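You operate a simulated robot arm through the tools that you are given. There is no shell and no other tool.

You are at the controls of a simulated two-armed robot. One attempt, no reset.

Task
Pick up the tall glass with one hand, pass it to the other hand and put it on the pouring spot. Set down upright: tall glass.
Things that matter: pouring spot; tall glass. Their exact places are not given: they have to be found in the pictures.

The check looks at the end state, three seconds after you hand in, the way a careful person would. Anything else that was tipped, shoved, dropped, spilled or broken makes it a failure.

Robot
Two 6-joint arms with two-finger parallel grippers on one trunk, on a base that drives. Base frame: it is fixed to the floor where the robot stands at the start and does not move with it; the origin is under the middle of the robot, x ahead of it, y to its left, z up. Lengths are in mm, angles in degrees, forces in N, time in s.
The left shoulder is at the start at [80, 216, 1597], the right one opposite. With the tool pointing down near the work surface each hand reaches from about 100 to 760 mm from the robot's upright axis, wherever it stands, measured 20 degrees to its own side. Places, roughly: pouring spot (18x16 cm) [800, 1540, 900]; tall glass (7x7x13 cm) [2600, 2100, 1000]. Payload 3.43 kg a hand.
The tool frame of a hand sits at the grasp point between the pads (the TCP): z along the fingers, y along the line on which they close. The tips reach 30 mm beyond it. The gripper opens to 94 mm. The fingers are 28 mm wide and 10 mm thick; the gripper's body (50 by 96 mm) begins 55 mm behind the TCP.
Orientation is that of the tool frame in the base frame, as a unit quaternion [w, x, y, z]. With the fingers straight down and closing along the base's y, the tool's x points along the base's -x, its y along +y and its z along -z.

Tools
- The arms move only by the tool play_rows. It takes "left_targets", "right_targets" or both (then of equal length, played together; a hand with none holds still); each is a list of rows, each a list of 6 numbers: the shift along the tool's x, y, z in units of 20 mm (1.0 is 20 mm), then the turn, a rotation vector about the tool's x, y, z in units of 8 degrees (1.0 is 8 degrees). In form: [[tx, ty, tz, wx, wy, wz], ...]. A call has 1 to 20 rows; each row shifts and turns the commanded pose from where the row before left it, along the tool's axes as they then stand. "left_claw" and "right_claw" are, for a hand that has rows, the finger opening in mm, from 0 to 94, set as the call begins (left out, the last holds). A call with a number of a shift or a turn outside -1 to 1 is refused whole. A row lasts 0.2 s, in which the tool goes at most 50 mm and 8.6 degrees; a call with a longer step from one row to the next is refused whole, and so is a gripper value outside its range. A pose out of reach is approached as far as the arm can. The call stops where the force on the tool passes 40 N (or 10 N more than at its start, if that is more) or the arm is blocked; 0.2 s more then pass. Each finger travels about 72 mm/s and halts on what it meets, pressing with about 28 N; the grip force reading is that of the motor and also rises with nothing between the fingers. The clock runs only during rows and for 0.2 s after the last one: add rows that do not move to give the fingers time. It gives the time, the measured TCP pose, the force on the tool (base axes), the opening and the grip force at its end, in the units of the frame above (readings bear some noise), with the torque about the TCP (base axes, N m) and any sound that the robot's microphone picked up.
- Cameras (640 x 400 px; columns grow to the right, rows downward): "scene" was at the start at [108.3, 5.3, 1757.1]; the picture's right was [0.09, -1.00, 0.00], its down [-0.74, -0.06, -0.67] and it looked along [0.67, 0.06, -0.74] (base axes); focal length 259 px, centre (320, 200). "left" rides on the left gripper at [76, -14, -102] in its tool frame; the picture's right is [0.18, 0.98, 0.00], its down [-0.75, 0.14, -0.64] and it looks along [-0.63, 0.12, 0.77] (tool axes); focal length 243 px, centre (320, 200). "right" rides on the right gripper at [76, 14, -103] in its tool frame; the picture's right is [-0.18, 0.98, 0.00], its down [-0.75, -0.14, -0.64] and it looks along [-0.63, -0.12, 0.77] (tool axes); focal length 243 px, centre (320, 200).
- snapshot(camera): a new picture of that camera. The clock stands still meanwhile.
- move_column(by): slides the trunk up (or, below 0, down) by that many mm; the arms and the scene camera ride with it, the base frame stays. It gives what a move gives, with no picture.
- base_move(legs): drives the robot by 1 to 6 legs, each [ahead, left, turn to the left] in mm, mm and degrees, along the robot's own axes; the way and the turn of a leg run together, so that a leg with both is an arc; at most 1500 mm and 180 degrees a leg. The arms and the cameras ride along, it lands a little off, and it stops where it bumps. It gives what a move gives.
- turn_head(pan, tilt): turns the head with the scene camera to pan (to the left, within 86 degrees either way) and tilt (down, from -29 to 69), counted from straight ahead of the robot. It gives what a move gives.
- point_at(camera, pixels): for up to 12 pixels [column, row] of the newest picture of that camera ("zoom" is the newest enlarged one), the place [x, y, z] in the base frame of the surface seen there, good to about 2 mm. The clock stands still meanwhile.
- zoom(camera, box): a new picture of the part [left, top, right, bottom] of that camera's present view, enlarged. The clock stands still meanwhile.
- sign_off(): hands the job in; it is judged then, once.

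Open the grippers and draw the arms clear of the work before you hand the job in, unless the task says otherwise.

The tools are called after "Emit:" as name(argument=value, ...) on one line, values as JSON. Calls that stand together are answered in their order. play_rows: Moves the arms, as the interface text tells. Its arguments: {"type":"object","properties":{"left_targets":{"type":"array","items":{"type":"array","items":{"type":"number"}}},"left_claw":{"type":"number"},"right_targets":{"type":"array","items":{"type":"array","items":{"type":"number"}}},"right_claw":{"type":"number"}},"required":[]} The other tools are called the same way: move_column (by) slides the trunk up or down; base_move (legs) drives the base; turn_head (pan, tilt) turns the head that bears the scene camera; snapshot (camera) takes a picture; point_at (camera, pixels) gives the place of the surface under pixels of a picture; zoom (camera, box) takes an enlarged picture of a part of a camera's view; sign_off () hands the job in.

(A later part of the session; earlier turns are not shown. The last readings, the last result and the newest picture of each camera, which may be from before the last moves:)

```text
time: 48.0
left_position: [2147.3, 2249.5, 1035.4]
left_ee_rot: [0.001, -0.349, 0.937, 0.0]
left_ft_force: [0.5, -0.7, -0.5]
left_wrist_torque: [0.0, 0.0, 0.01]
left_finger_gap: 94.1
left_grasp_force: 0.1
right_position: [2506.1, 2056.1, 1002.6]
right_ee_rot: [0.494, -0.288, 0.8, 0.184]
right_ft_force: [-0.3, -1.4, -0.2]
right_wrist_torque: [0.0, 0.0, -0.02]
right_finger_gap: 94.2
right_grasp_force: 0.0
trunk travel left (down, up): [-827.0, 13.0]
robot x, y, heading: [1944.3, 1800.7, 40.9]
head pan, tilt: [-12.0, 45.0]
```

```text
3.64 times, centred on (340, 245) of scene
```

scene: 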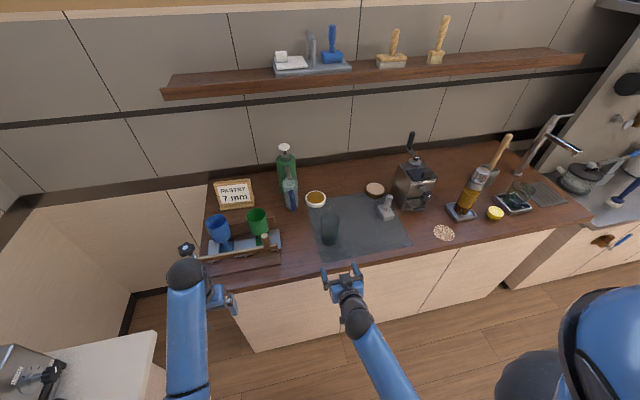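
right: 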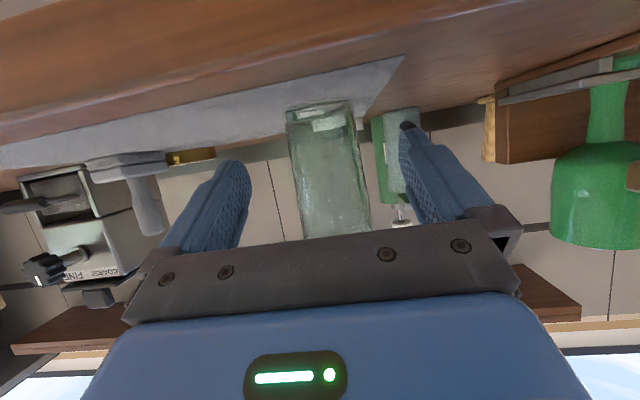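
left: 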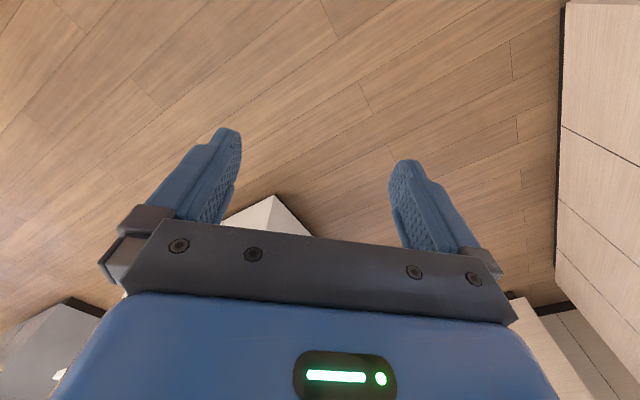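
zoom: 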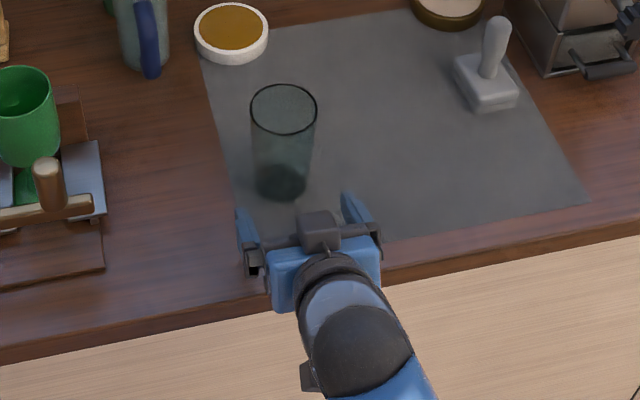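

The glass is centred between the open fingers (columns 290–365 vs fingers 235/410), 80 mm ahead and 1 mm right. I advance the final 75 mm.

Emit:
play_rows(right_targets=[[-0.4446, 0, 0.8957, 0, 0, 0], [-0.4446, -0.07, 0.8957, 0, 0, 0], [-0.4446, 0, 0.8957, 0, 0, 0], [-0.333, 0, 0.672, 0, 0, 0], [0, 0, 0, 0, 0, 0]])

Emit:
snapshot(camera="right")

Emit:
zoom(camera="scene", box=[280, 190, 400, 300])

```text
time: 49.2
left_position: [2148.3, 2250.1, 1034.3]
left_ee_rot: [0.0, -0.35, 0.937, 0.0]
left_ft_force: [1.0, 0.3, 0.3]
left_wrist_torque: [-0.02, -0.02, -0.01]
left_finger_gap: 93.8
left_grasp_force: 0.0
right_position: [2564.7, 2102.2, 1003.2]
right_ee_rot: [0.494, -0.287, 0.8, 0.183]
right_ft_force: [-0.2, -0.5, -0.3]
right_wrist_torque: [-0.04, 0.01, -0.01]
right_finger_gap: 94.2
right_grasp_force: 0.0
trunk travel left (down, up): [-827.0, 13.0]
robot x, y, heading: [1941.8, 1798.2, 41.0]
head pan, tilt: [-12.0, 45.0]
```

```text
taken
```

right: 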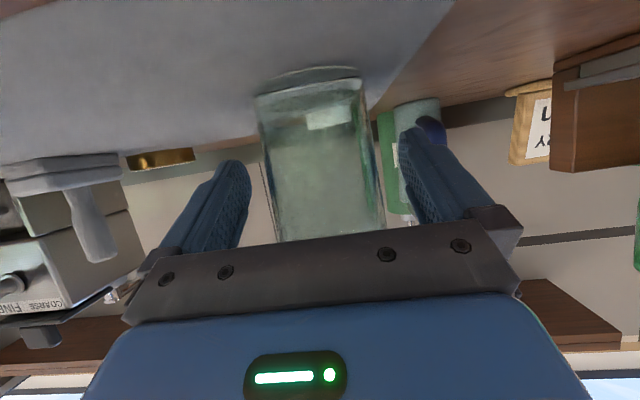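

```text
3.64 times, centred on (340, 245) of scene
```

zoom: 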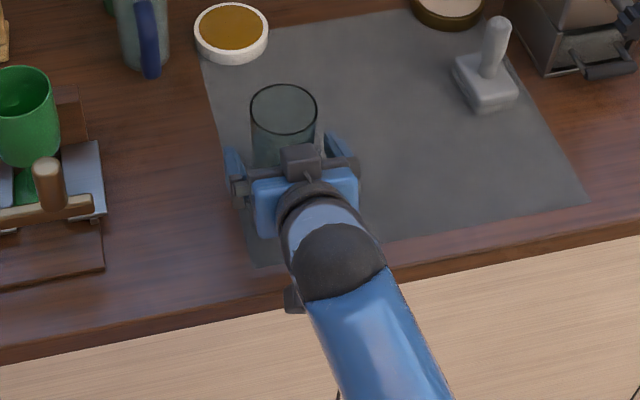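

TCP is at the glass axis (finger midpoint ≈ glass column in both views) with no contact force. I close the right fingers with idle rows.

Emit:
play_rows(right_targets=[[0, 0, 0, 0, 0, 0], [0, 0, 0, 0, 0, 0], [0, 0, 0, 0, 0, 0], [0, 0, 0, 0, 0, 0], [0, 0, 0, 0, 0, 0], [0, 0, 0, 0, 0, 0]], right_claw=20)

Emit:
snapshot(camera="right")

```text
time: 50.6
left_position: [2146.7, 2249.5, 1034.9]
left_ee_rot: [0.001, -0.349, 0.937, 0.0]
left_ft_force: [-0.4, 0.2, -1.0]
left_wrist_torque: [-0.02, 0.05, 0.03]
left_finger_gap: 93.9
left_grasp_force: 0.0
right_position: [2564.6, 2100.6, 1002.6]
right_ee_rot: [0.494, -0.287, 0.8, 0.183]
right_ft_force: [-0.3, -1.1, 0.6]
right_wrist_torque: [0.01, -0.01, -0.01]
right_finger_gap: 62.8
right_grasp_force: 27.7
trunk travel left (down, up): [-827.0, 13.0]
robot x, y, heading: [1944.8, 1794.2, 41.0]
head pan, tilt: [-12.0, 45.0]
```

```text
taken
```

right: 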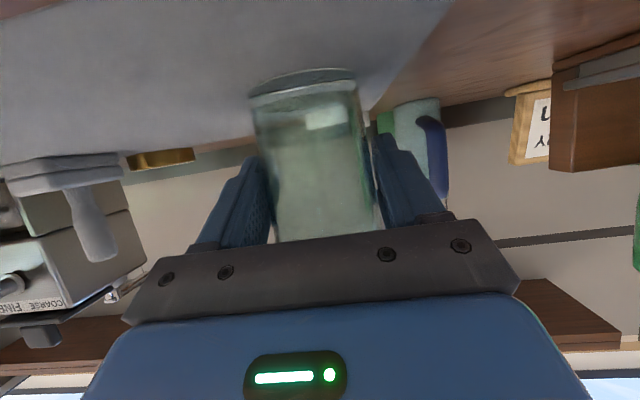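

Fingers hold the glass at 62.8 mm with 27.7 N. I lift in small steps, first 20 mm, and check.

Emit:
play_rows(right_targets=[[-0.4478, 0, -0.2223, 0, 0, 0], [-0.4478, 0, -0.2223, 0, 0, 0], [0, 0, 0, 0, 0, 0]])

Emit:
snapshot(camera="right")

Emit:
zoom(camera="scene", box=[280, 170, 400, 280])

```text
time: 51.4
left_position: [2147.4, 2248.9, 1034.2]
left_ee_rot: [0.001, -0.349, 0.937, 0.001]
left_ft_force: [0.2, 0.2, -0.9]
left_wrist_torque: [-0.02, 0.0, 0.03]
left_finger_gap: 93.8
left_grasp_force: 0.0
right_position: [2565.8, 2102.6, 1022.4]
right_ee_rot: [0.494, -0.287, 0.8, 0.183]
right_ft_force: [-1.2, -0.3, -1.9]
right_wrist_torque: [-0.01, -0.01, -0.04]
right_finger_gap: 62.4
right_grasp_force: 28.0
trunk travel left (down, up): [-827.0, 13.0]
robot x, y, heading: [1942.4, 1794.4, 41.1]
head pan, tilt: [-12.0, 45.0]
```

```text
taken
```

right: 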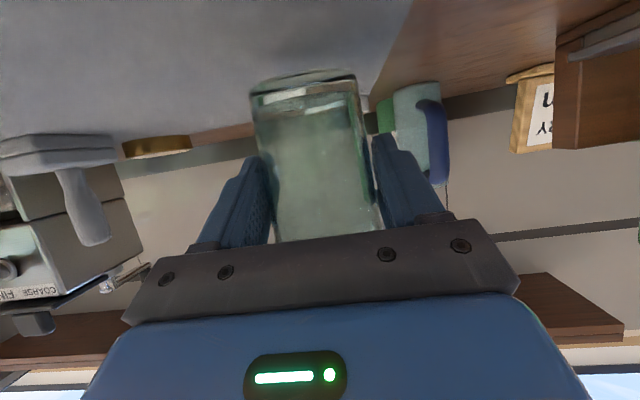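

```text
3.64 times, centred on (340, 225) of scene
```

zoom: 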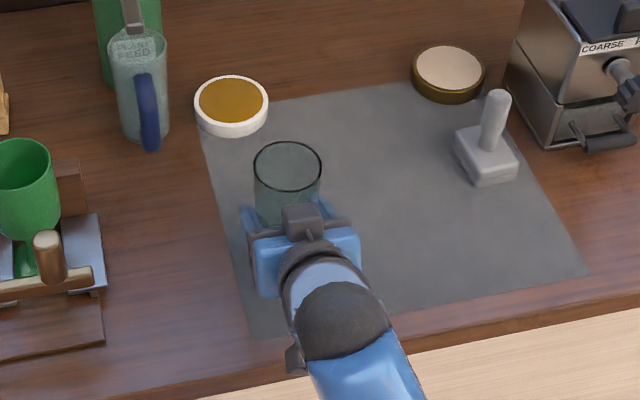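

The glass is held and off the mat (weight ~2 N). I lift another 40 mm, then back the base 400 mm away from the bench.

Emit:
play_rows(right_targets=[[-0.4478, 0, -0.2223, 0, 0, 0], [-0.4478, 0, -0.2223, 0, 0, 0], [-0.4478, 0, -0.2223, 0, 0, 0], [-0.4478, 0, -0.2223, 0, 0, 0], [0, 0, 0, 0, 0, 0]])

Emit:
base_move(legs=[[-400, 0, 0]])

Emit:
turn_head(pan=0, tilt=50)

Emit:
snapshot(camera="scene")

```text
time: 52.6
left_position: [2148.0, 2251.3, 1033.8]
left_ee_rot: [0.001, -0.349, 0.937, 0.0]
left_ft_force: [-0.5, 0.1, 0.2]
left_wrist_torque: [0.02, -0.01, -0.04]
left_finger_gap: 93.9
left_grasp_force: 0.0
right_position: [2565.8, 2100.6, 1062.3]
right_ee_rot: [0.493, -0.287, 0.801, 0.182]
right_ft_force: [0.7, 0.1, -2.1]
right_wrist_torque: [-0.01, 0.0, -0.02]
right_finger_gap: 62.5
right_grasp_force: 27.7
trunk travel left (down, up): [-827.0, 13.0]
robot x, y, heading: [1943.0, 1790.2, 40.9]
head pan, tilt: [-12.0, 45.0]
```

```text
time: 55.1
left_position: [1845.0, 1989.8, 1033.2]
left_ee_rot: [0.0, -0.351, 0.936, 0.0]
left_ft_force: [0.4, 0.7, -0.2]
left_wrist_torque: [-0.04, 0.02, -0.01]
left_finger_gap: 93.9
left_grasp_force: 0.1
right_position: [2264.8, 1841.5, 1060.0]
right_ee_rot: [0.492, -0.289, 0.801, 0.183]
right_ft_force: [0.6, -0.2, -2.9]
right_wrist_torque: [-0.01, -0.02, 0.03]
right_finger_gap: 62.3
right_grasp_force: 28.1
trunk travel left (down, up): [-827.0, 13.0]
robot x, y, heading: [1641.5, 1529.1, 41.1]
head pan, tilt: [-12.0, 45.0]
```

```text
time: 55.9
left_position: [1844.5, 1988.7, 1034.9]
left_ee_rot: [0.001, -0.351, 0.936, 0.0]
left_ft_force: [0.8, -0.6, -0.6]
left_wrist_torque: [0.01, 0.01, 0.0]
left_finger_gap: 93.9
left_grasp_force: 0.0
right_position: [2263.2, 1839.6, 1059.7]
right_ee_rot: [0.494, -0.288, 0.8, 0.184]
right_ft_force: [0.2, -0.6, -2.7]
right_wrist_torque: [-0.01, -0.02, -0.01]
right_finger_gap: 62.4
right_grasp_force: 28.0
trunk travel left (down, up): [-827.0, 13.0]
robot x, y, heading: [1641.4, 1530.8, 41.0]
head pan, tilt: [0.0, 50.0]
```

```text
taken
```

scene: 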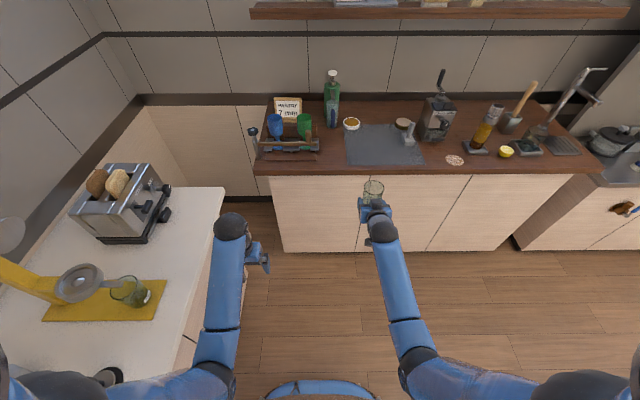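

Clear of the bench now: glass in the right hand at (373,190). Before the hand-over I probe the arm segments (wrist balls, forearms, elbows) to plan a collision-free meeting.

Emit:
point_at(camera="scene", pixels=[[230, 226], [226, 280], [222, 322], [215, 350], [175, 380], [383, 232], [398, 290], [408, 335], [440, 370], [373, 190], [375, 203], [30, 390]])

Emit:
zoom(camera="scene", box=[320, 160, 440, 260])

```text
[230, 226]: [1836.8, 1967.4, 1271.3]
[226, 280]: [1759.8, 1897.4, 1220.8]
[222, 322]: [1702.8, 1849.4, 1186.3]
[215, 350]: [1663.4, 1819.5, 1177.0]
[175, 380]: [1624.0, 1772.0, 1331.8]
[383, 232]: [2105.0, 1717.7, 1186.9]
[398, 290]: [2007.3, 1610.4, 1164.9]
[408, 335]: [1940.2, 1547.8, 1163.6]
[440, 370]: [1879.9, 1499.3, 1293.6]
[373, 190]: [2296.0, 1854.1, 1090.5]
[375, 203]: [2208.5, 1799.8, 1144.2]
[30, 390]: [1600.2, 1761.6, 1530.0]
```

```text
4.00 times, centred on (380, 210) of scene
```

zoom: 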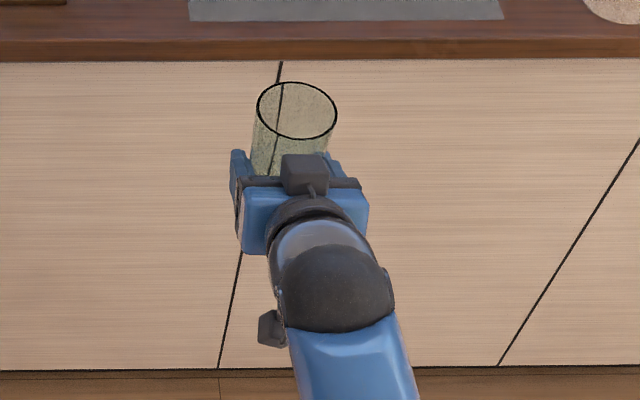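

Arm layout: forearms run nearly level at z≈1120–1220, so a meeting at ~670 mm ahead on the mid-line leaves ~70 mm between the left forearm and the right wrist. I move the right hand with the glass 150 mm left and 60 mm down.

Emit:
play_rows(right_targets=[[0, 0.5, 0, 0, 0, 0], [0.45, 1, 0.22, 0, 0, 0], [0.45, 1, 0.22, 0, 0, 0], [0.45, 1, 0.22, 0, 0, 0], [0.45, 1, 0.22, 0, 0, 0], [0.45, 1, 0.22, 0, 0, 0], [0.45, 1, 0.22, 0, 0, 0], [0, 1, 0, 0, 0, 0], [0, 0, 0, 0, 0, 0]])

Emit:
snapshot(camera="scene")

```text
time: 57.9
left_position: [1842.8, 1986.7, 1035.0]
left_ee_rot: [0.0, -0.351, 0.936, 0.0]
left_ft_force: [-0.6, 0.0, 0.8]
left_wrist_torque: [0.0, 0.01, -0.01]
left_finger_gap: 94.0
left_grasp_force: 0.0
right_position: [2164.1, 1955.8, 1003.3]
right_ee_rot: [0.493, -0.289, 0.8, 0.184]
right_ft_force: [0.2, 0.7, -1.3]
right_wrist_torque: [-0.01, 0.0, -0.01]
right_finger_gap: 62.2
right_grasp_force: 28.1
trunk travel left (down, up): [-827.0, 13.0]
robot x, y, heading: [1638.7, 1534.4, 41.2]
head pan, tilt: [0.0, 50.0]
```

```text
taken
```

scene: 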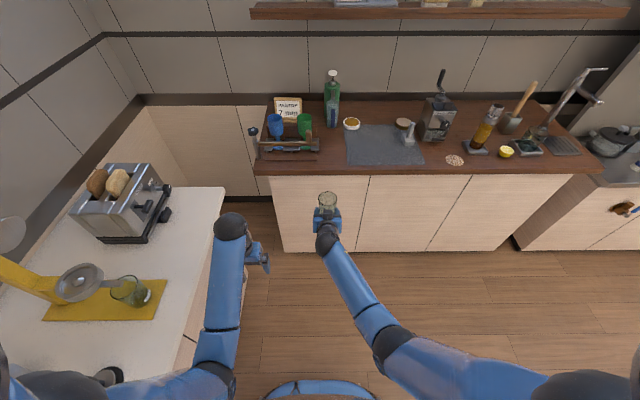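

The right hand holds the glass on the mid-line at [2164,1956,1003]. I zoom and measure the rim to get the glass axis and top for the left hand.

Emit:
zoom(camera="scene", box=[296, 180, 360, 230])

Emit:
point_at(camera="zoom", pixels=[[320, 150], [260, 180], [380, 180], [320, 210], [320, 230], [240, 150], [400, 150], [320, 120], [320, 300], [320, 270]])

```text
8.00 times, centred on (328, 205) of scene
```

zoom: 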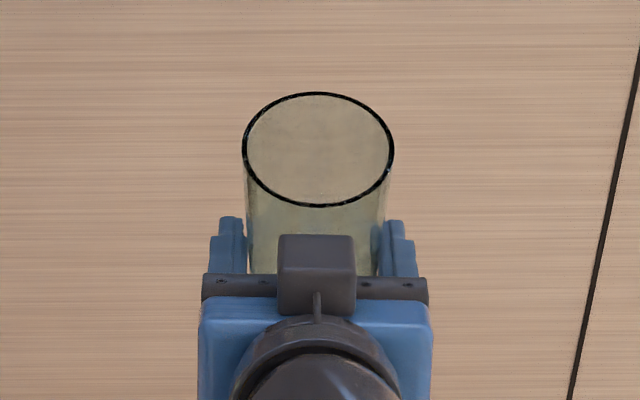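

```text
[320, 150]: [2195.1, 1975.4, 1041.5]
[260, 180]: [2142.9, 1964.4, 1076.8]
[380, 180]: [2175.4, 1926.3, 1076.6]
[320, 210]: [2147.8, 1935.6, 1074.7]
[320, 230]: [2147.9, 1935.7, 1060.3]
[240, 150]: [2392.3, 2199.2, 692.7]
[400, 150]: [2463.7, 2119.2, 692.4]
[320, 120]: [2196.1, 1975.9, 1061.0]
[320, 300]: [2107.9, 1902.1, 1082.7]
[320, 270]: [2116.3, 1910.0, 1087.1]
```

Glass axis ≈ [2170, 1957.5], rim at z≈1081. The left hand goes forward 228 mm first, then up 100 mm (fingertips above the rim), staying 235 mm to the left for now.

Emit:
play_rows(left_targets=[[-1, 0, 0, 0, 0, 0], [-1, 0, 0, 0, 0, 0], [-1, 0, 0, 0, 0, 0], [-1, 0, 0, 0, 0, 0], [-1, 0, 0, 0, 0, 0], [-1, 0, 0, 0, 0, 0], [-1, 0, 0, 0, 0, 0], [-1, 0, 0, 0, 0, 0], [-1, 0, 0, 0, 0, 0], [-1, 0, 0, 0, 0, 0], [-1, 0, 0, 0, 0, 0], [-0.4, 0, 0, 0, 0, 0], [0, 0, -1, 0, 0, 0], [0, 0, -1, 0, 0, 0], [0, 0, -1, 0, 0, 0], [0, 0, -1, 0, 0, 0], [0, 0, -1, 0, 0, 0], [0, 0, 0, 0, 0, 0]], left_claw=94)

Emit:
snapshot(camera="scene")

```text
time: 61.6
left_position: [2016.3, 2135.9, 1134.7]
left_ee_rot: [0.001, -0.351, 0.936, 0.0]
left_ft_force: [-0.2, 0.1, 0.2]
left_wrist_torque: [0.02, -0.01, -0.02]
left_finger_gap: 94.0
left_grasp_force: 0.0
right_position: [2166.0, 1955.2, 1003.7]
right_ee_rot: [0.493, -0.288, 0.8, 0.183]
right_ft_force: [0.5, -1.1, -2.7]
right_wrist_torque: [-0.03, 0.0, -0.01]
right_finger_gap: 62.0
right_grasp_force: 27.6
trunk travel left (down, up): [-827.0, 13.0]
robot x, y, heading: [1641.3, 1527.9, 41.1]
head pan, tilt: [0.0, 50.0]
```

```text
taken
```

scene: 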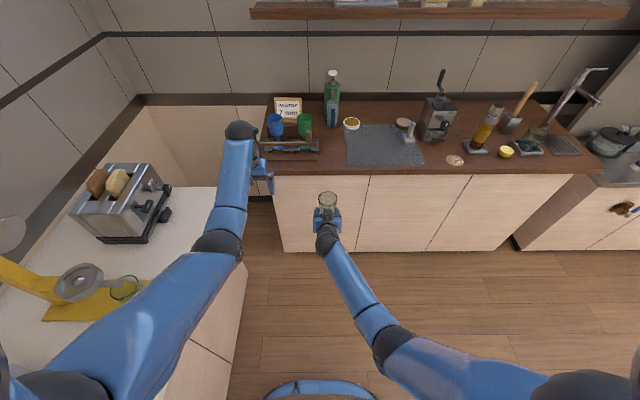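

Left hand at [2016,2136,1135], 236 mm to the left of the glass axis. I move it right 180 mm above rim height and check.

Emit:
play_rows(left_targets=[[0, -1, 0, 0, 0, 0], [0, -1, 0, 0, 0, 0], [0, -1, 0, 0, 0, 0], [0, -1, 0, 0, 0, 0], [0, -1, 0, 0, 0, 0], [0, -1, 0, 0, 0, 0], [0, -1, 0, 0, 0, 0], [0, -1, 0, 0, 0, 0], [0, -1, 0, 0, 0, 0], [0, 0, 0, 0, 0, 0]])

Emit:
snapshot(camera="scene")

Emit:
snapshot(camera="left")

```text
time: 63.9
left_position: [2133.1, 2001.8, 1135.0]
left_ee_rot: [0.001, -0.351, 0.936, 0.001]
left_ft_force: [-0.3, 0.2, -0.8]
left_wrist_torque: [0.04, 0.0, -0.02]
left_finger_gap: 94.0
left_grasp_force: 0.0
right_position: [2165.2, 1953.4, 1004.8]
right_ee_rot: [0.493, -0.288, 0.8, 0.184]
right_ft_force: [-0.3, 0.0, -2.1]
right_wrist_torque: [0.02, 0.01, 0.02]
right_finger_gap: 62.3
right_grasp_force: 28.1
trunk travel left (down, up): [-827.0, 13.0]
robot x, y, heading: [1640.2, 1531.5, 41.0]
head pan, tilt: [0.0, 50.0]
```

```text
taken
```

scene: 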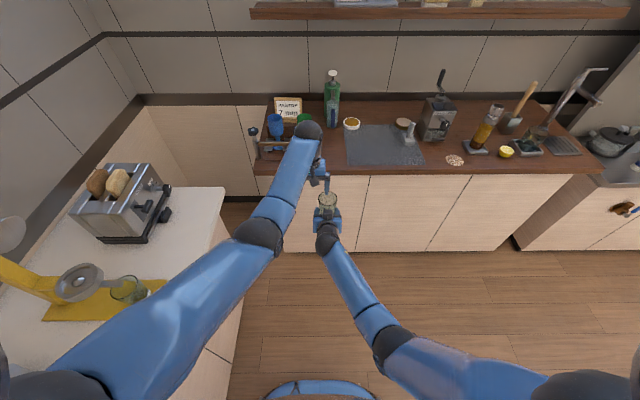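

```text
taken
```

left: 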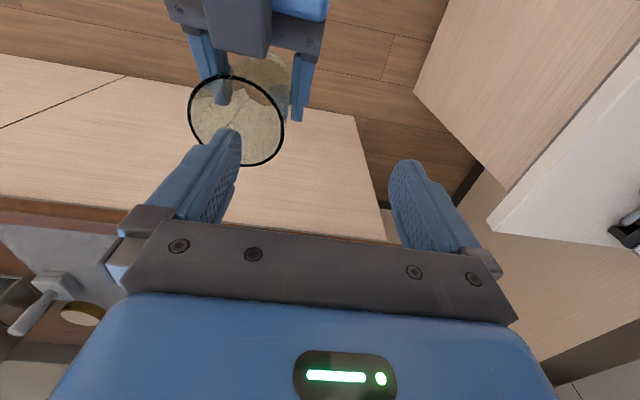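

The left wrist view shows the rim ellipse centred near (237,120), with the left fingers at (228,140)/(405,165). I measure the rim from this camera.

Emit:
point_at(camera="left", pixels=[[189, 110], [283, 130], [230, 77], [252, 163], [215, 160], [275, 95], [237, 120], [255, 35]])

Emit:
zoom(camera="left", box=[160, 40, 340, 180])

```text
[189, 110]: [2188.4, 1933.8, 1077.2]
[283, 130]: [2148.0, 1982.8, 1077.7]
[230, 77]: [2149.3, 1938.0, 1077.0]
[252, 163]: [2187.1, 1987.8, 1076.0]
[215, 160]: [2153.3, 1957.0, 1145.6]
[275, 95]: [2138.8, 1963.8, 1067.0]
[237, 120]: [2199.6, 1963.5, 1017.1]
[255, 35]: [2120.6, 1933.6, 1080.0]
```

```text
2.86 times, centred on (250, 110) of left
```

zoom: 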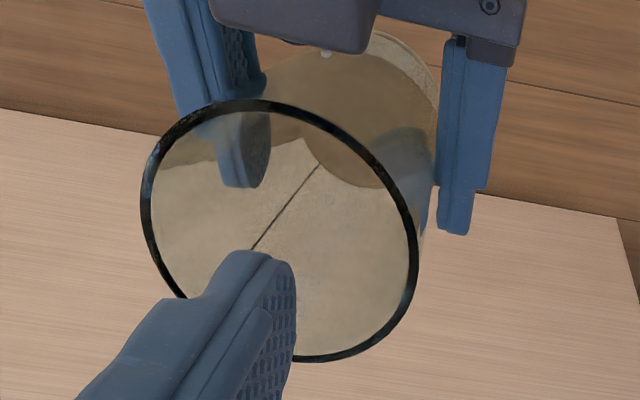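

Rim points agree on a centre of about [2168.5, 1960] (diameter ≈ 64 mm, z≈1078). I move the left hand the remaining 55 mm right, still above the rim.

Emit:
play_rows(left_targets=[[0, -0.9, 0, 0, 0, 0], [0, -0.92, 0, 0, 0, 0], [0, -0.92, 0, 0, 0, 0], [0, 0, 0, 0, 0, 0]])

Emit:
snapshot(camera="left")

Emit:
zoom(camera="scene", box=[270, 100, 390, 260])

```text
time: 64.8
left_position: [2169.2, 1960.2, 1134.6]
left_ee_rot: [0.001, -0.351, 0.936, 0.001]
left_ft_force: [0.0, 0.2, 0.3]
left_wrist_torque: [-0.02, -0.01, -0.03]
left_finger_gap: 93.6
left_grasp_force: 0.0
right_position: [2164.1, 1954.6, 1003.8]
right_ee_rot: [0.493, -0.288, 0.8, 0.183]
right_ft_force: [0.1, 0.5, -2.6]
right_wrist_torque: [0.0, -0.02, 0.03]
right_finger_gap: 62.1
right_grasp_force: 28.5
trunk travel left (down, up): [-827.0, 13.0]
robot x, y, heading: [1638.2, 1528.0, 41.1]
head pan, tilt: [0.0, 50.0]
```

```text
taken
```

left: 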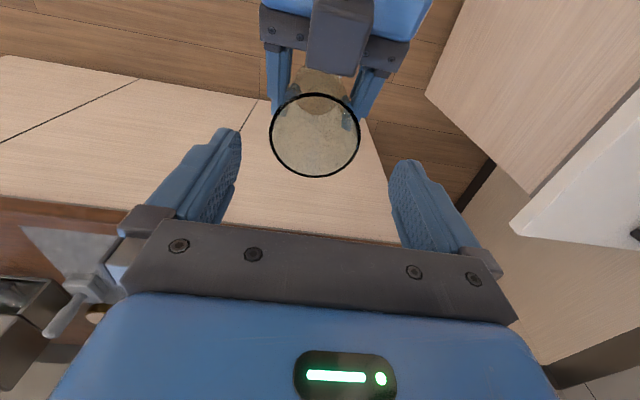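

```text
2.50 times, centred on (330, 180) of scene
```

zoom: 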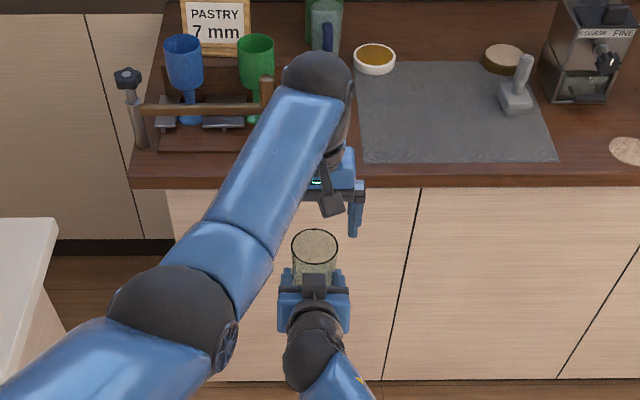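

Left hand is centred over the rim (rim centre column 315, finger midpoint ≈315). I lower it 40 mm and check clearance.

Emit:
play_rows(left_targets=[[0, 0, 0.7, 0, 0, 0], [0, 0, 0.7, 0, 0, 0], [0, 0, 0.6, 0, 0, 0], [0, 0, 0, 0, 0, 0]])

Emit:
snapshot(camera="left")

Emit:
zoom(camera="scene", box=[270, 120, 390, 260])

Emit:
snapshot(camera="right")

```text
time: 65.8
left_position: [2169.2, 1959.5, 1096.5]
left_ee_rot: [0.0, -0.352, 0.936, 0.0]
left_ft_force: [0.6, -0.2, 0.7]
left_wrist_torque: [0.0, 0.01, -0.02]
left_finger_gap: 94.1
left_grasp_force: 0.1
right_position: [2165.4, 1953.6, 1003.9]
right_ee_rot: [0.493, -0.288, 0.8, 0.183]
right_ft_force: [-0.9, -0.5, -2.1]
right_wrist_torque: [-0.02, 0.06, 0.0]
right_finger_gap: 62.2
right_grasp_force: 27.9
trunk travel left (down, up): [-827.0, 13.0]
robot x, y, heading: [1639.3, 1530.7, 41.0]
head pan, tilt: [0.0, 50.0]
```

```text
taken
```

left: 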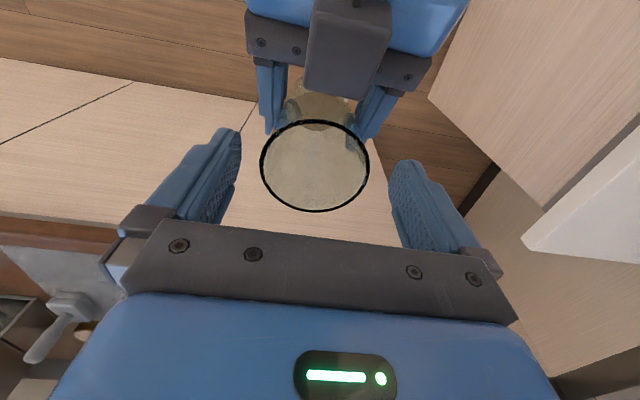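

```text
2.86 times, centred on (330, 190) of scene
```

zoom: 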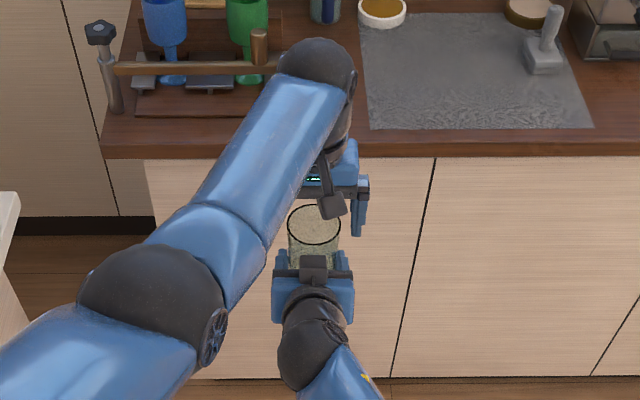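

```text
taken
```

right: 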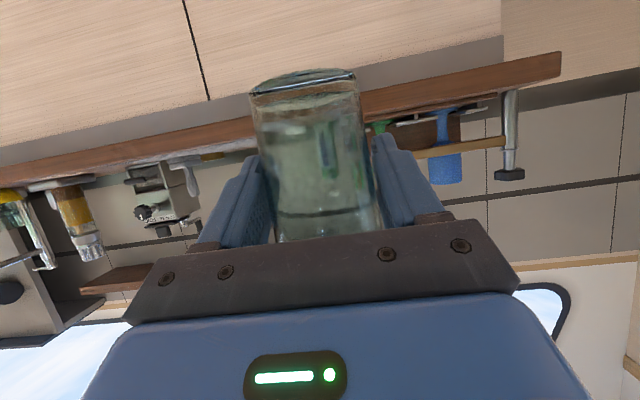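

Rim now between the left fingers. I probe the height of the right hand's fingers in the left wrist view to choose the final depth.

Emit:
point_at(camera="left", pixels=[[268, 75], [268, 100], [268, 128], [385, 95], [370, 115], [362, 130], [345, 40], [335, 85]])

```text
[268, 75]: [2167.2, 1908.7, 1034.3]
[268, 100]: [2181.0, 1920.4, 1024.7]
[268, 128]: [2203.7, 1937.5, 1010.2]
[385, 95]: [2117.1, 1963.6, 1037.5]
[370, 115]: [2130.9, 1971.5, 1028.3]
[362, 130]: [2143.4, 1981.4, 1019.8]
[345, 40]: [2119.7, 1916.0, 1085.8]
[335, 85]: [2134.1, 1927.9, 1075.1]
```

Right fingers top out at z≈1024 under the left fingers' footprint, so a left TCP at 1061 (tips at 1031) is safe. I lower 35 mm.

Emit:
play_rows(left_targets=[[0, 0, 0.6, 0, 0, 0], [0, 0, 0.6, 0, 0, 0], [0, 0, 0.55, 0, 0, 0], [0, 0, 0, 0, 0, 0]])

Emit:
snapshot(camera="left")

```text
time: 66.8
left_position: [2167.3, 1960.0, 1059.2]
left_ee_rot: [0.001, -0.351, 0.936, 0.0]
left_ft_force: [-0.1, 0.3, -0.2]
left_wrist_torque: [-0.01, -0.01, 0.0]
left_finger_gap: 94.0
left_grasp_force: 0.0
right_position: [2164.9, 1954.0, 1003.8]
right_ee_rot: [0.493, -0.289, 0.8, 0.183]
right_ft_force: [0.8, -0.1, -2.4]
right_wrist_torque: [0.01, 0.04, 0.03]
right_finger_gap: 61.6
right_grasp_force: 27.9
trunk travel left (down, up): [-827.0, 13.0]
robot x, y, heading: [1640.7, 1533.2, 41.0]
head pan, tilt: [0.0, 50.0]
```

```text
taken
```

left: 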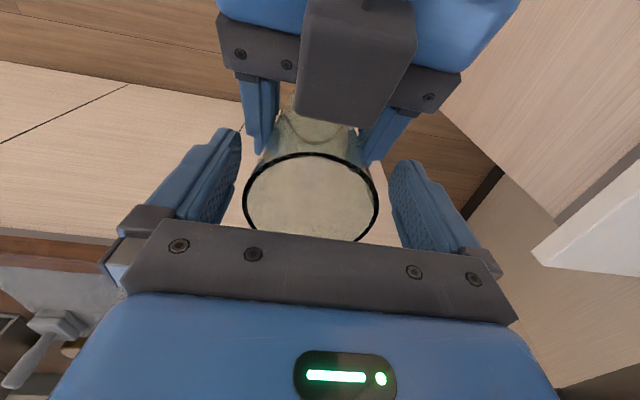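

The rim (columns 243–378) sits between the left fingers (240/392). I close the left hand on the glass.

Emit:
play_rows(left_targets=[[0, 0, 0, 0, 0, 0], [0, 0, 0, 0, 0, 0], [0, 0, 0, 0, 0, 0], [0, 0, 0, 0, 0, 0], [0, 0, 0, 0, 0, 0], [0, 0, 0, 0, 0, 0]], left_claw=20)

Emit:
snapshot(camera="left")

```text
time: 68.2
left_position: [2169.2, 1959.3, 1062.4]
left_ee_rot: [0.003, -0.35, 0.937, 0.0]
left_ft_force: [20.7, -9.4, 3.4]
left_wrist_torque: [-0.31, -0.25, 0.03]
left_finger_gap: 65.3
left_grasp_force: 27.9
right_position: [2164.4, 1954.5, 1003.3]
right_ee_rot: [0.493, -0.289, 0.8, 0.184]
right_ft_force: [-20.8, 10.7, -6.1]
right_wrist_torque: [-0.31, -0.97, 0.12]
right_finger_gap: 62.0
right_grasp_force: 28.2
trunk travel left (down, up): [-827.0, 13.0]
robot x, y, heading: [1640.4, 1531.4, 41.1]
head pan, tilt: [0.0, 50.0]
```

```text
taken
```

left: 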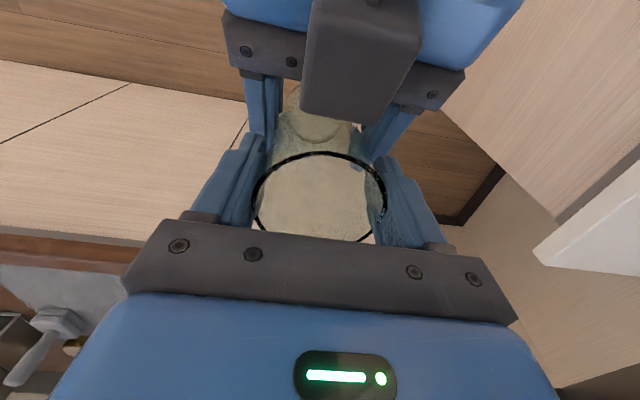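

Both hands grip, with ~20 N of sideways bias: the glass pushes the left hand to the right. I shift the left hand 2 mm right to relieve it before releasing.

Emit:
play_rows(left_targets=[[0, -0.1, 0, 0, 0, 0], [0, 0, 0, 0, 0, 0], [0, 0, 0, 0, 0, 0]])

```text
time: 69.0
left_position: [2170.1, 1958.9, 1059.7]
left_ee_rot: [0.003, -0.351, 0.936, 0.001]
left_ft_force: [22.2, 2.4, 0.7]
left_wrist_torque: [0.13, -0.39, 0.13]
left_finger_gap: 65.4
left_grasp_force: 28.2
right_position: [2164.4, 1954.2, 1003.0]
right_ee_rot: [0.492, -0.289, 0.801, 0.183]
right_ft_force: [-21.7, -2.7, -3.9]
right_wrist_torque: [-0.05, -0.84, -0.07]
right_finger_gap: 61.9
right_grasp_force: 28.2
trunk travel left (down, up): [-827.0, 13.0]
robot x, y, heading: [1645.8, 1529.6, 40.8]
head pan, tilt: [0.0, 50.0]
```

Sideways bias dropped, but a forward component remains (force on left tool ≈18 N forward, 13 N right). I let the left hand yield 3 mm forward and 3 mm right.

Emit:
play_rows(left_targets=[[-0.15, -0.15, 0, 0, 0, 0], [0, 0, 0, 0, 0, 0], [0, 0, 0, 0, 0, 0]])

```text
time: 69.8
left_position: [2169.6, 1958.5, 1062.5]
left_ee_rot: [0.002, -0.351, 0.936, 0.003]
left_ft_force: [15.3, 14.9, -0.1]
left_wrist_torque: [0.54, -0.35, 0.3]
left_finger_gap: 65.3
left_grasp_force: 28.0
left hand out of reach, approached as far as the arm can: row 1
right_position: [2165.3, 1953.7, 1001.9]
right_ee_rot: [0.494, -0.287, 0.8, 0.183]
right_ft_force: [-15.0, -15.7, 0.4]
right_wrist_torque: [0.32, -0.52, -0.33]
right_finger_gap: 62.3
right_grasp_force: 27.7
trunk travel left (down, up): [-827.0, 13.0]
robot x, y, heading: [1639.4, 1529.9, 41.2]
head pan, tilt: [0.0, 50.0]
```

Lateral bias is gone; the right hand now pushes the glass forward against the left (≈21 N), and the left is near its reach limit. I move the right hand back 3 mm to relieve it.

Emit:
play_rows(right_targets=[[0.067, 0, -0.134, 0, 0, 0], [0, 0, 0, 0, 0, 0], [0, 0, 0, 0, 0, 0]])

```text
time: 70.7
left_position: [2168.2, 1955.9, 1059.7]
left_ee_rot: [-0.001, -0.351, 0.937, 0.001]
left_ft_force: [-7.1, 8.6, 2.7]
left_wrist_torque: [0.17, 0.12, 0.15]
left_finger_gap: 64.9
left_grasp_force: 27.9
right_position: [2163.0, 1953.1, 1003.4]
right_ee_rot: [0.494, -0.288, 0.8, 0.184]
right_ft_force: [7.7, -9.3, -5.6]
right_wrist_torque: [0.32, 0.39, -0.25]
right_finger_gap: 62.0
right_grasp_force: 28.3
trunk travel left (down, up): [-827.0, 13.0]
robot x, y, heading: [1640.9, 1533.8, 41.1]
head pan, tilt: [0.0, 50.0]
```

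Forward force is gone; a small leftward bias (11 N) remains. I nudge the left hand 2 mm left.

Emit:
play_rows(left_targets=[[0, 0.1, 0, 0, 0, 0], [0, 0, 0, 0, 0, 0], [0, 0, 0, 0, 0, 0]])

Emit:
snapshot(camera="left")

```text
time: 71.5
left_position: [2168.6, 1956.8, 1061.5]
left_ee_rot: [0.001, -0.352, 0.936, 0.0]
left_ft_force: [-5.8, 3.8, -0.1]
left_wrist_torque: [0.07, 0.04, 0.14]
left_finger_gap: 64.6
left_grasp_force: 27.7
right_position: [2162.0, 1954.4, 1004.8]
right_ee_rot: [0.493, -0.288, 0.8, 0.184]
right_ft_force: [4.3, -4.3, -2.0]
right_wrist_torque: [0.11, 0.18, -0.22]
right_finger_gap: 61.8
right_grasp_force: 28.2
trunk travel left (down, up): [-827.0, 13.0]
robot x, y, heading: [1643.1, 1535.6, 41.2]
head pan, tilt: [0.0, 50.0]
```

```text
taken
```

left: 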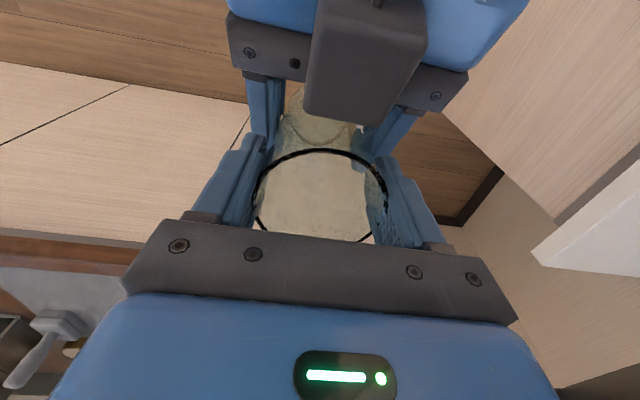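

Forces are small (~7 N) and the left hand holds at 64.6 mm with 28 N. I open the right hand.

Emit:
play_rows(right_targets=[[0, 0, 0, 0, 0, 0], [0, 0, 0, 0, 0, 0], [0, 0, 0, 0, 0, 0], [0, 0, 0, 0, 0, 0], [0, 0, 0, 0, 0, 0]], right_claw=94)

Emit:
snapshot(camera="left")

Emit:
snapshot(camera="right")

```text
time: 72.7
left_position: [2168.7, 1958.6, 1061.0]
left_ee_rot: [0.001, -0.351, 0.936, 0.0]
left_ft_force: [0.0, 0.4, 0.6]
left_wrist_torque: [-0.01, 0.01, 0.01]
left_finger_gap: 64.5
left_grasp_force: 28.2
right_position: [2162.2, 1953.6, 1003.7]
right_ee_rot: [0.493, -0.289, 0.8, 0.184]
right_ft_force: [-0.8, 0.0, -0.8]
right_wrist_torque: [0.0, 0.05, -0.03]
right_finger_gap: 94.0
right_grasp_force: 0.0
trunk travel left (down, up): [-827.0, 13.0]
robot x, y, heading: [1642.3, 1531.6, 41.1]
head pan, tilt: [0.0, 50.0]
```

```text
taken
```

left: 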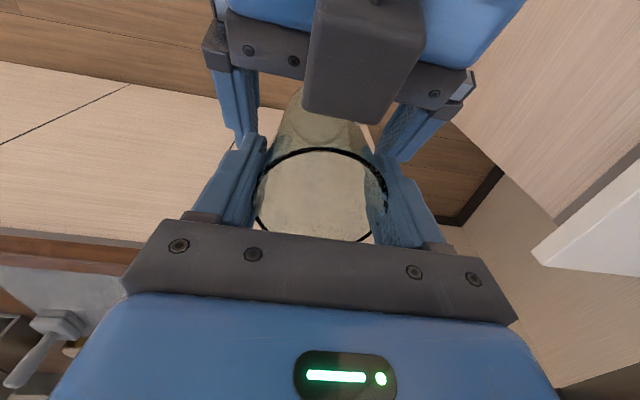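

```text
taken
```

right: 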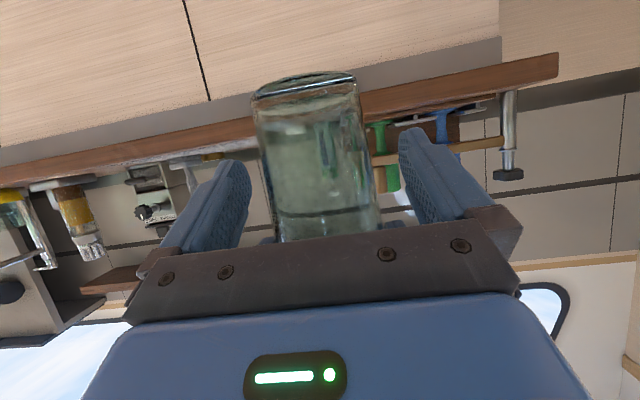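

The right hand is open and the glass hangs in the left hand. I retreat the right hand straight back 100 mm, then check.

Emit:
play_rows(right_targets=[[0.4446, 0, -0.8957, 0, 0, 0], [0.4446, 0, -0.8957, 0, 0, 0], [0.4446, 0, -0.8957, 0, 0, 0], [0.4446, 0, -0.8957, 0, 0, 0], [0.4446, 0, -0.8957, 0, 0, 0], [0, 0, 0, 0, 0, 0]])

Emit:
snapshot(camera="scene")

Emit:
snapshot(camera="right")

```text
time: 74.0
left_position: [2168.8, 1958.5, 1061.7]
left_ee_rot: [0.001, -0.351, 0.936, 0.001]
left_ft_force: [1.0, 0.1, 0.3]
left_wrist_torque: [0.01, 0.01, 0.0]
left_finger_gap: 64.3
left_grasp_force: 27.7
right_position: [2086.9, 1889.4, 1003.3]
right_ee_rot: [0.493, -0.289, 0.8, 0.184]
right_ft_force: [-0.2, -0.4, -0.6]
right_wrist_torque: [0.01, -0.03, -0.03]
right_finger_gap: 93.7
right_grasp_force: 0.0
trunk travel left (down, up): [-827.0, 13.0]
robot x, y, heading: [1640.2, 1534.1, 41.0]
head pan, tilt: [0.0, 50.0]
```

```text
taken
```

scene: 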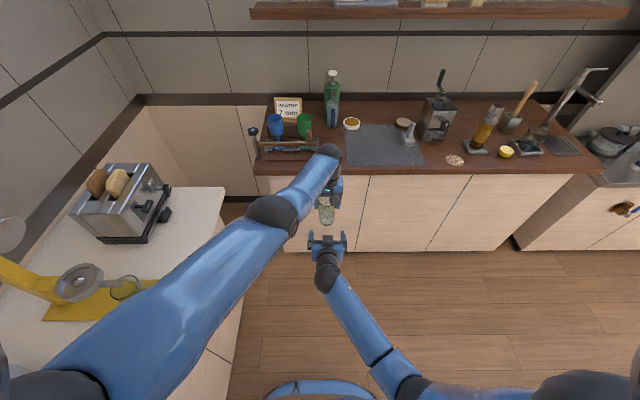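

```text
taken
```

right: 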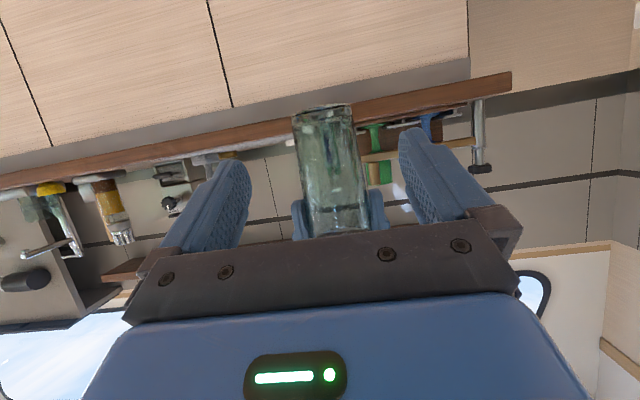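

The glass is cleanly in the left hand at (327,208). I take the right hand 180 mm to its own side and turn its fingers back down.

Emit:
play_rows(right_targets=[[0, -1, 0, 0, 0, 0], [0, -1, 0, 0, 0, 0], [0, -1, 0, 0, 0, 0], [0, -1, 0, 0, 0, 0], [0, -1, 0, 0, 0, 0], [0, -1, 0, 0, 0, 0], [0, -1, 0, 0, 0, 0], [0, -1, 0, 0, 0, 0], [0, -1, 0, 0, 0, 0], [0, 0, 0, 0, 1, 0], [0, 0, 0, 0, 1, 0], [0, 0, 0, 0, 1, 0], [0, 0, 0, 0, 1, 0], [0, 0, 0, 0, 1, 0], [0, 0, 0, 0, 1, 0], [0, 0, 0, 0, 1, 0], [0, 0, 0, 0, 1, 0]])

Emit:
play_rows(right_targets=[[1, 0, 0, 0, 0, 0], [1, 0, 0, 0, 0, 0], [1, 0, 0, 0, 0, 0], [1, 0, 0, 0, 0, 0], [1, 0, 0, 0, 0, 0], [1, 0, 0, 0, 0, 0], [0, 0, 0, 0, 0, 0]])

Emit:
snapshot(camera="scene")

```text
time: 77.7
left_position: [2168.1, 1958.9, 1059.5]
left_ee_rot: [0.001, -0.351, 0.936, 0.001]
left_ft_force: [0.1, -0.8, 0.1]
left_wrist_torque: [-0.01, 0.04, -0.02]
left_finger_gap: 64.5
left_grasp_force: 28.1
right_position: [2202.7, 1751.7, 1001.1]
right_ee_rot: [-0.008, -0.343, 0.939, 0.003]
right_ft_force: [0.8, -0.5, -0.6]
right_wrist_torque: [-0.01, -0.01, 0.03]
right_finger_gap: 94.0
right_grasp_force: 0.0
trunk travel left (down, up): [-827.0, 13.0]
robot x, y, heading: [1640.0, 1530.7, 41.1]
head pan, tilt: [0.0, 50.0]
```

```text
time: 79.2
left_position: [2167.1, 1958.2, 1061.4]
left_ee_rot: [0.001, -0.351, 0.937, 0.001]
left_ft_force: [-0.5, -0.8, -0.8]
left_wrist_torque: [-0.01, 0.0, -0.01]
left_finger_gap: 64.5
left_grasp_force: 27.9
right_position: [2111.3, 1672.5, 1003.5]
right_ee_rot: [-0.006, -0.342, 0.94, 0.003]
right_ft_force: [-0.1, -0.1, 0.0]
right_wrist_torque: [0.01, 0.01, 0.01]
right_finger_gap: 94.2
right_grasp_force: 0.1
trunk travel left (down, up): [-827.0, 13.0]
robot x, y, heading: [1643.2, 1531.5, 41.1]
head pan, tilt: [0.0, 50.0]
```

```text
taken
```

scene: 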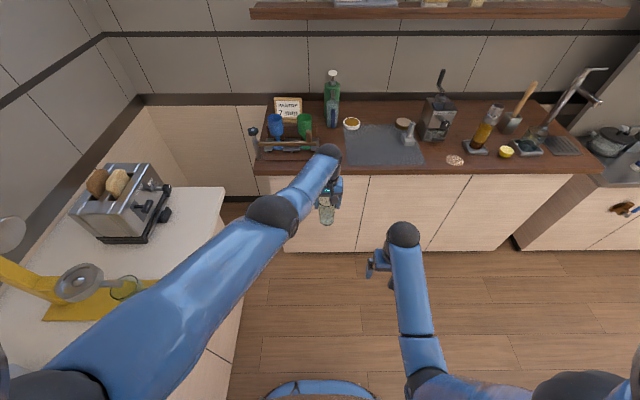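

Right hand is tucked in. Now I bring the left hand with the glass to its own side and closer in: 150 mm left, then 160 mm back.

Emit:
play_rows(left_targets=[[0, 0.5, 0, 0, 0, 0], [0, 1, 0, 0, 0, 0], [0, 1, 0, 0, 0, 0], [0, 1, 0, 0, 0, 0], [0, 1, 0, 0, 0, 0], [0, 1, 0, 0, 0, 0], [0, 1, 0, 0, 0, 0], [0, 1, 0, 0, 0, 0], [1, 0, 0, 0, 0, 0], [1, 0, 0, 0, 0, 0], [1, 0, 0, 0, 0, 0], [1, 0, 0, 0, 0, 0], [1, 0, 0, 0, 0, 0], [1, 0, 0, 0, 0, 0], [1, 0, 0, 0, 0, 0], [0.5, 0, 0, 0, 0, 0], [0, 0, 0, 0, 0, 0]])

Emit:
snapshot(camera="scene")

Emit:
snapshot(camera="left")

```text
time: 82.8
left_position: [1957.2, 1973.2, 1061.7]
left_ee_rot: [0.0, -0.351, 0.936, 0.001]
left_ft_force: [0.4, 0.3, -0.3]
left_wrist_torque: [0.0, 0.01, -0.01]
left_finger_gap: 64.2
left_grasp_force: 28.2
right_position: [2111.4, 1672.5, 1002.5]
right_ee_rot: [-0.006, -0.342, 0.94, 0.003]
right_ft_force: [-0.3, 0.2, 0.7]
right_wrist_torque: [0.01, 0.02, 0.01]
right_finger_gap: 94.2
right_grasp_force: 0.2
trunk travel left (down, up): [-827.0, 13.0]
robot x, y, heading: [1640.8, 1529.3, 41.4]
head pan, tilt: [0.0, 50.0]
```

```text
taken
```

scene: 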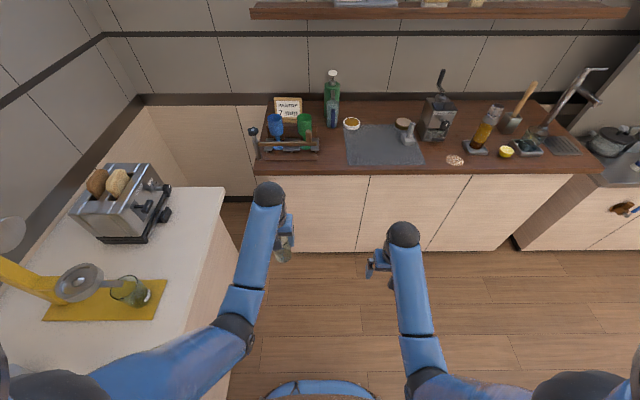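

```text
taken
```

left: 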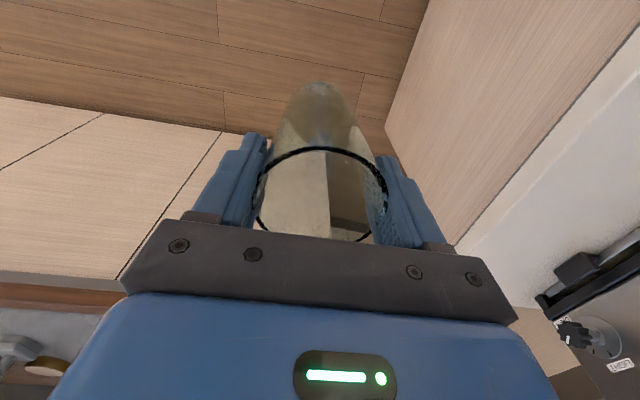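

Left hand holds the glass at 529 ahead / 127 left, glass bottom ≈ z 952. I drive back and right in the corridor, turn left 90.6° away from the counter, and then look before approaching.

Emit:
base_move(legs=[[-499, -240, 0], [0, 0, 90.7]])

Emit:
turn_head(pan=5, tilt=50)

Emit:
snapshot(camera="scene")

```text
time: 89.9
left_position: [976.3, 1342.7, 1062.5]
left_ee_rot: [0.0, 0.906, -0.423, 0.0]
left_ft_force: [0.2, 0.2, -1.6]
left_wrist_torque: [0.02, -0.03, -0.01]
left_finger_gap: 64.5
left_grasp_force: 28.0
right_position: [1280.6, 1491.8, 1003.1]
right_ee_rot: [0.006, 0.902, -0.431, 0.002]
right_ft_force: [0.3, -0.4, 0.5]
right_wrist_torque: [0.02, -0.02, 0.01]
right_finger_gap: 93.9
right_grasp_force: 0.1
trunk travel left (down, up): [-827.0, 13.0]
robot x, y, heading: [1411.4, 1017.1, 129.9]
head pan, tilt: [0.0, 50.0]
```

```text
time: 90.5
left_position: [977.5, 1342.6, 1061.3]
left_ee_rot: [-0.001, 0.906, -0.423, -0.002]
left_ft_force: [-0.4, 0.4, -2.5]
left_wrist_torque: [0.0, 0.03, -0.02]
left_finger_gap: 64.6
left_grasp_force: 28.1
right_position: [1279.7, 1492.8, 1002.3]
right_ee_rot: [0.006, 0.902, -0.431, 0.002]
right_ft_force: [-0.5, 0.4, 0.2]
right_wrist_torque: [-0.02, -0.02, 0.0]
right_finger_gap: 93.8
right_grasp_force: 0.0
trunk travel left (down, up): [-827.0, 13.0]
robot x, y, heading: [1410.5, 1019.4, 129.9]
head pan, tilt: [5.0, 50.0]
```

```text
taken
```

scene: 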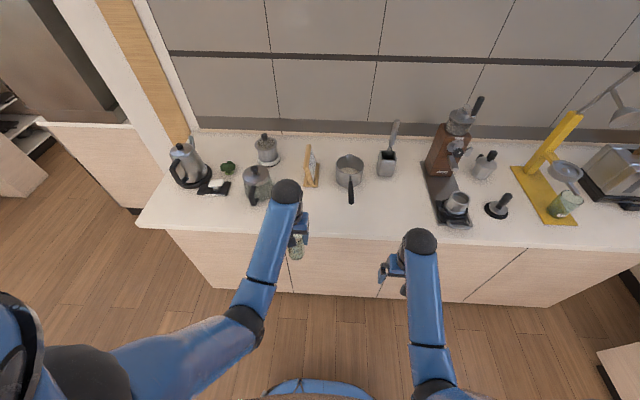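

I'm facing the counter with the glass 265 mm short of the spot. I zoom on the target patch once more, between divider (312,165), pan (350,170) and the counter edge.

Emit:
zoom(camera="scene", box=[270, 140, 398, 240])

Emit:
point_at(camera="zoom", pixels=[[180, 240], [245, 240], [210, 300], [300, 300], [300, 400], [400, 300], [400, 400], [430, 310], [200, 235], [150, 300], [330, 350], [260, 300]])

```text
4.00 times, centred on (334, 190) of scene
```

zoom: 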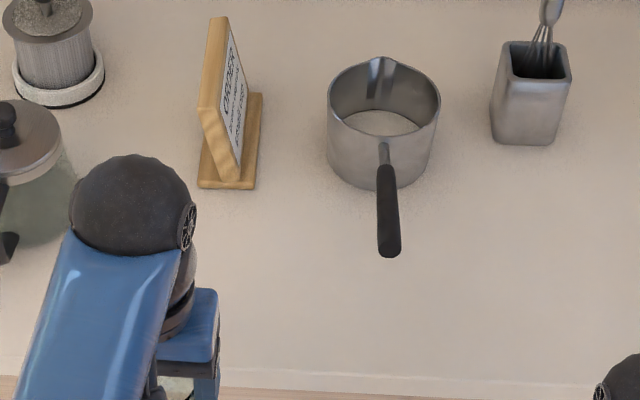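

```text
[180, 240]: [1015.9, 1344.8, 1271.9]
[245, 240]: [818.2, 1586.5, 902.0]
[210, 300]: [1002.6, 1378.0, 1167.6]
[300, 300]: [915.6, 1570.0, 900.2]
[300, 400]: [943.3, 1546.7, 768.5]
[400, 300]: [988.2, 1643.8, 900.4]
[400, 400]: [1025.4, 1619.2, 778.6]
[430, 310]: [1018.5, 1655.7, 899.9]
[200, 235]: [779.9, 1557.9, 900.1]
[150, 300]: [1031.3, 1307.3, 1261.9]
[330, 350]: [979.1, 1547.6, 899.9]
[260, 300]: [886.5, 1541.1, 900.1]
```

The board's right face carries a card with writing that looks like "ORDER"; I zoom in to read it, since it may tell something about the spot.

Emit:
zoom(camera="scene", box=[304, 140, 344, 190])

Emit:
zoom(camera="scene", box=[308, 142, 324, 168])

```text
8.00 times, centred on (324, 165) of scene
```

zoom: 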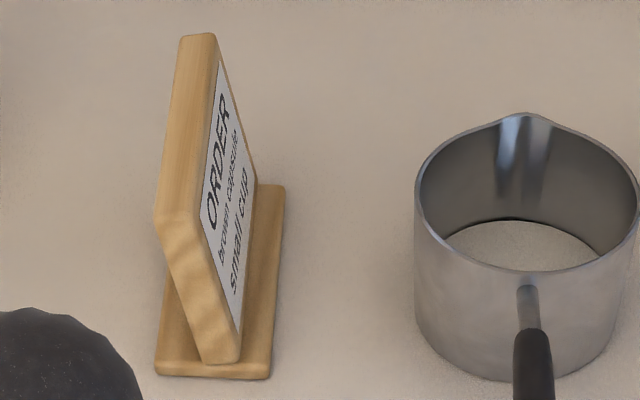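

```text
15.38 times, centred on (316, 155) of scene
```

zoom: 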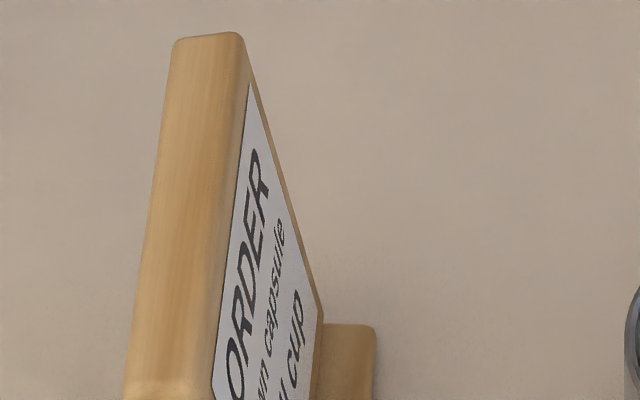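

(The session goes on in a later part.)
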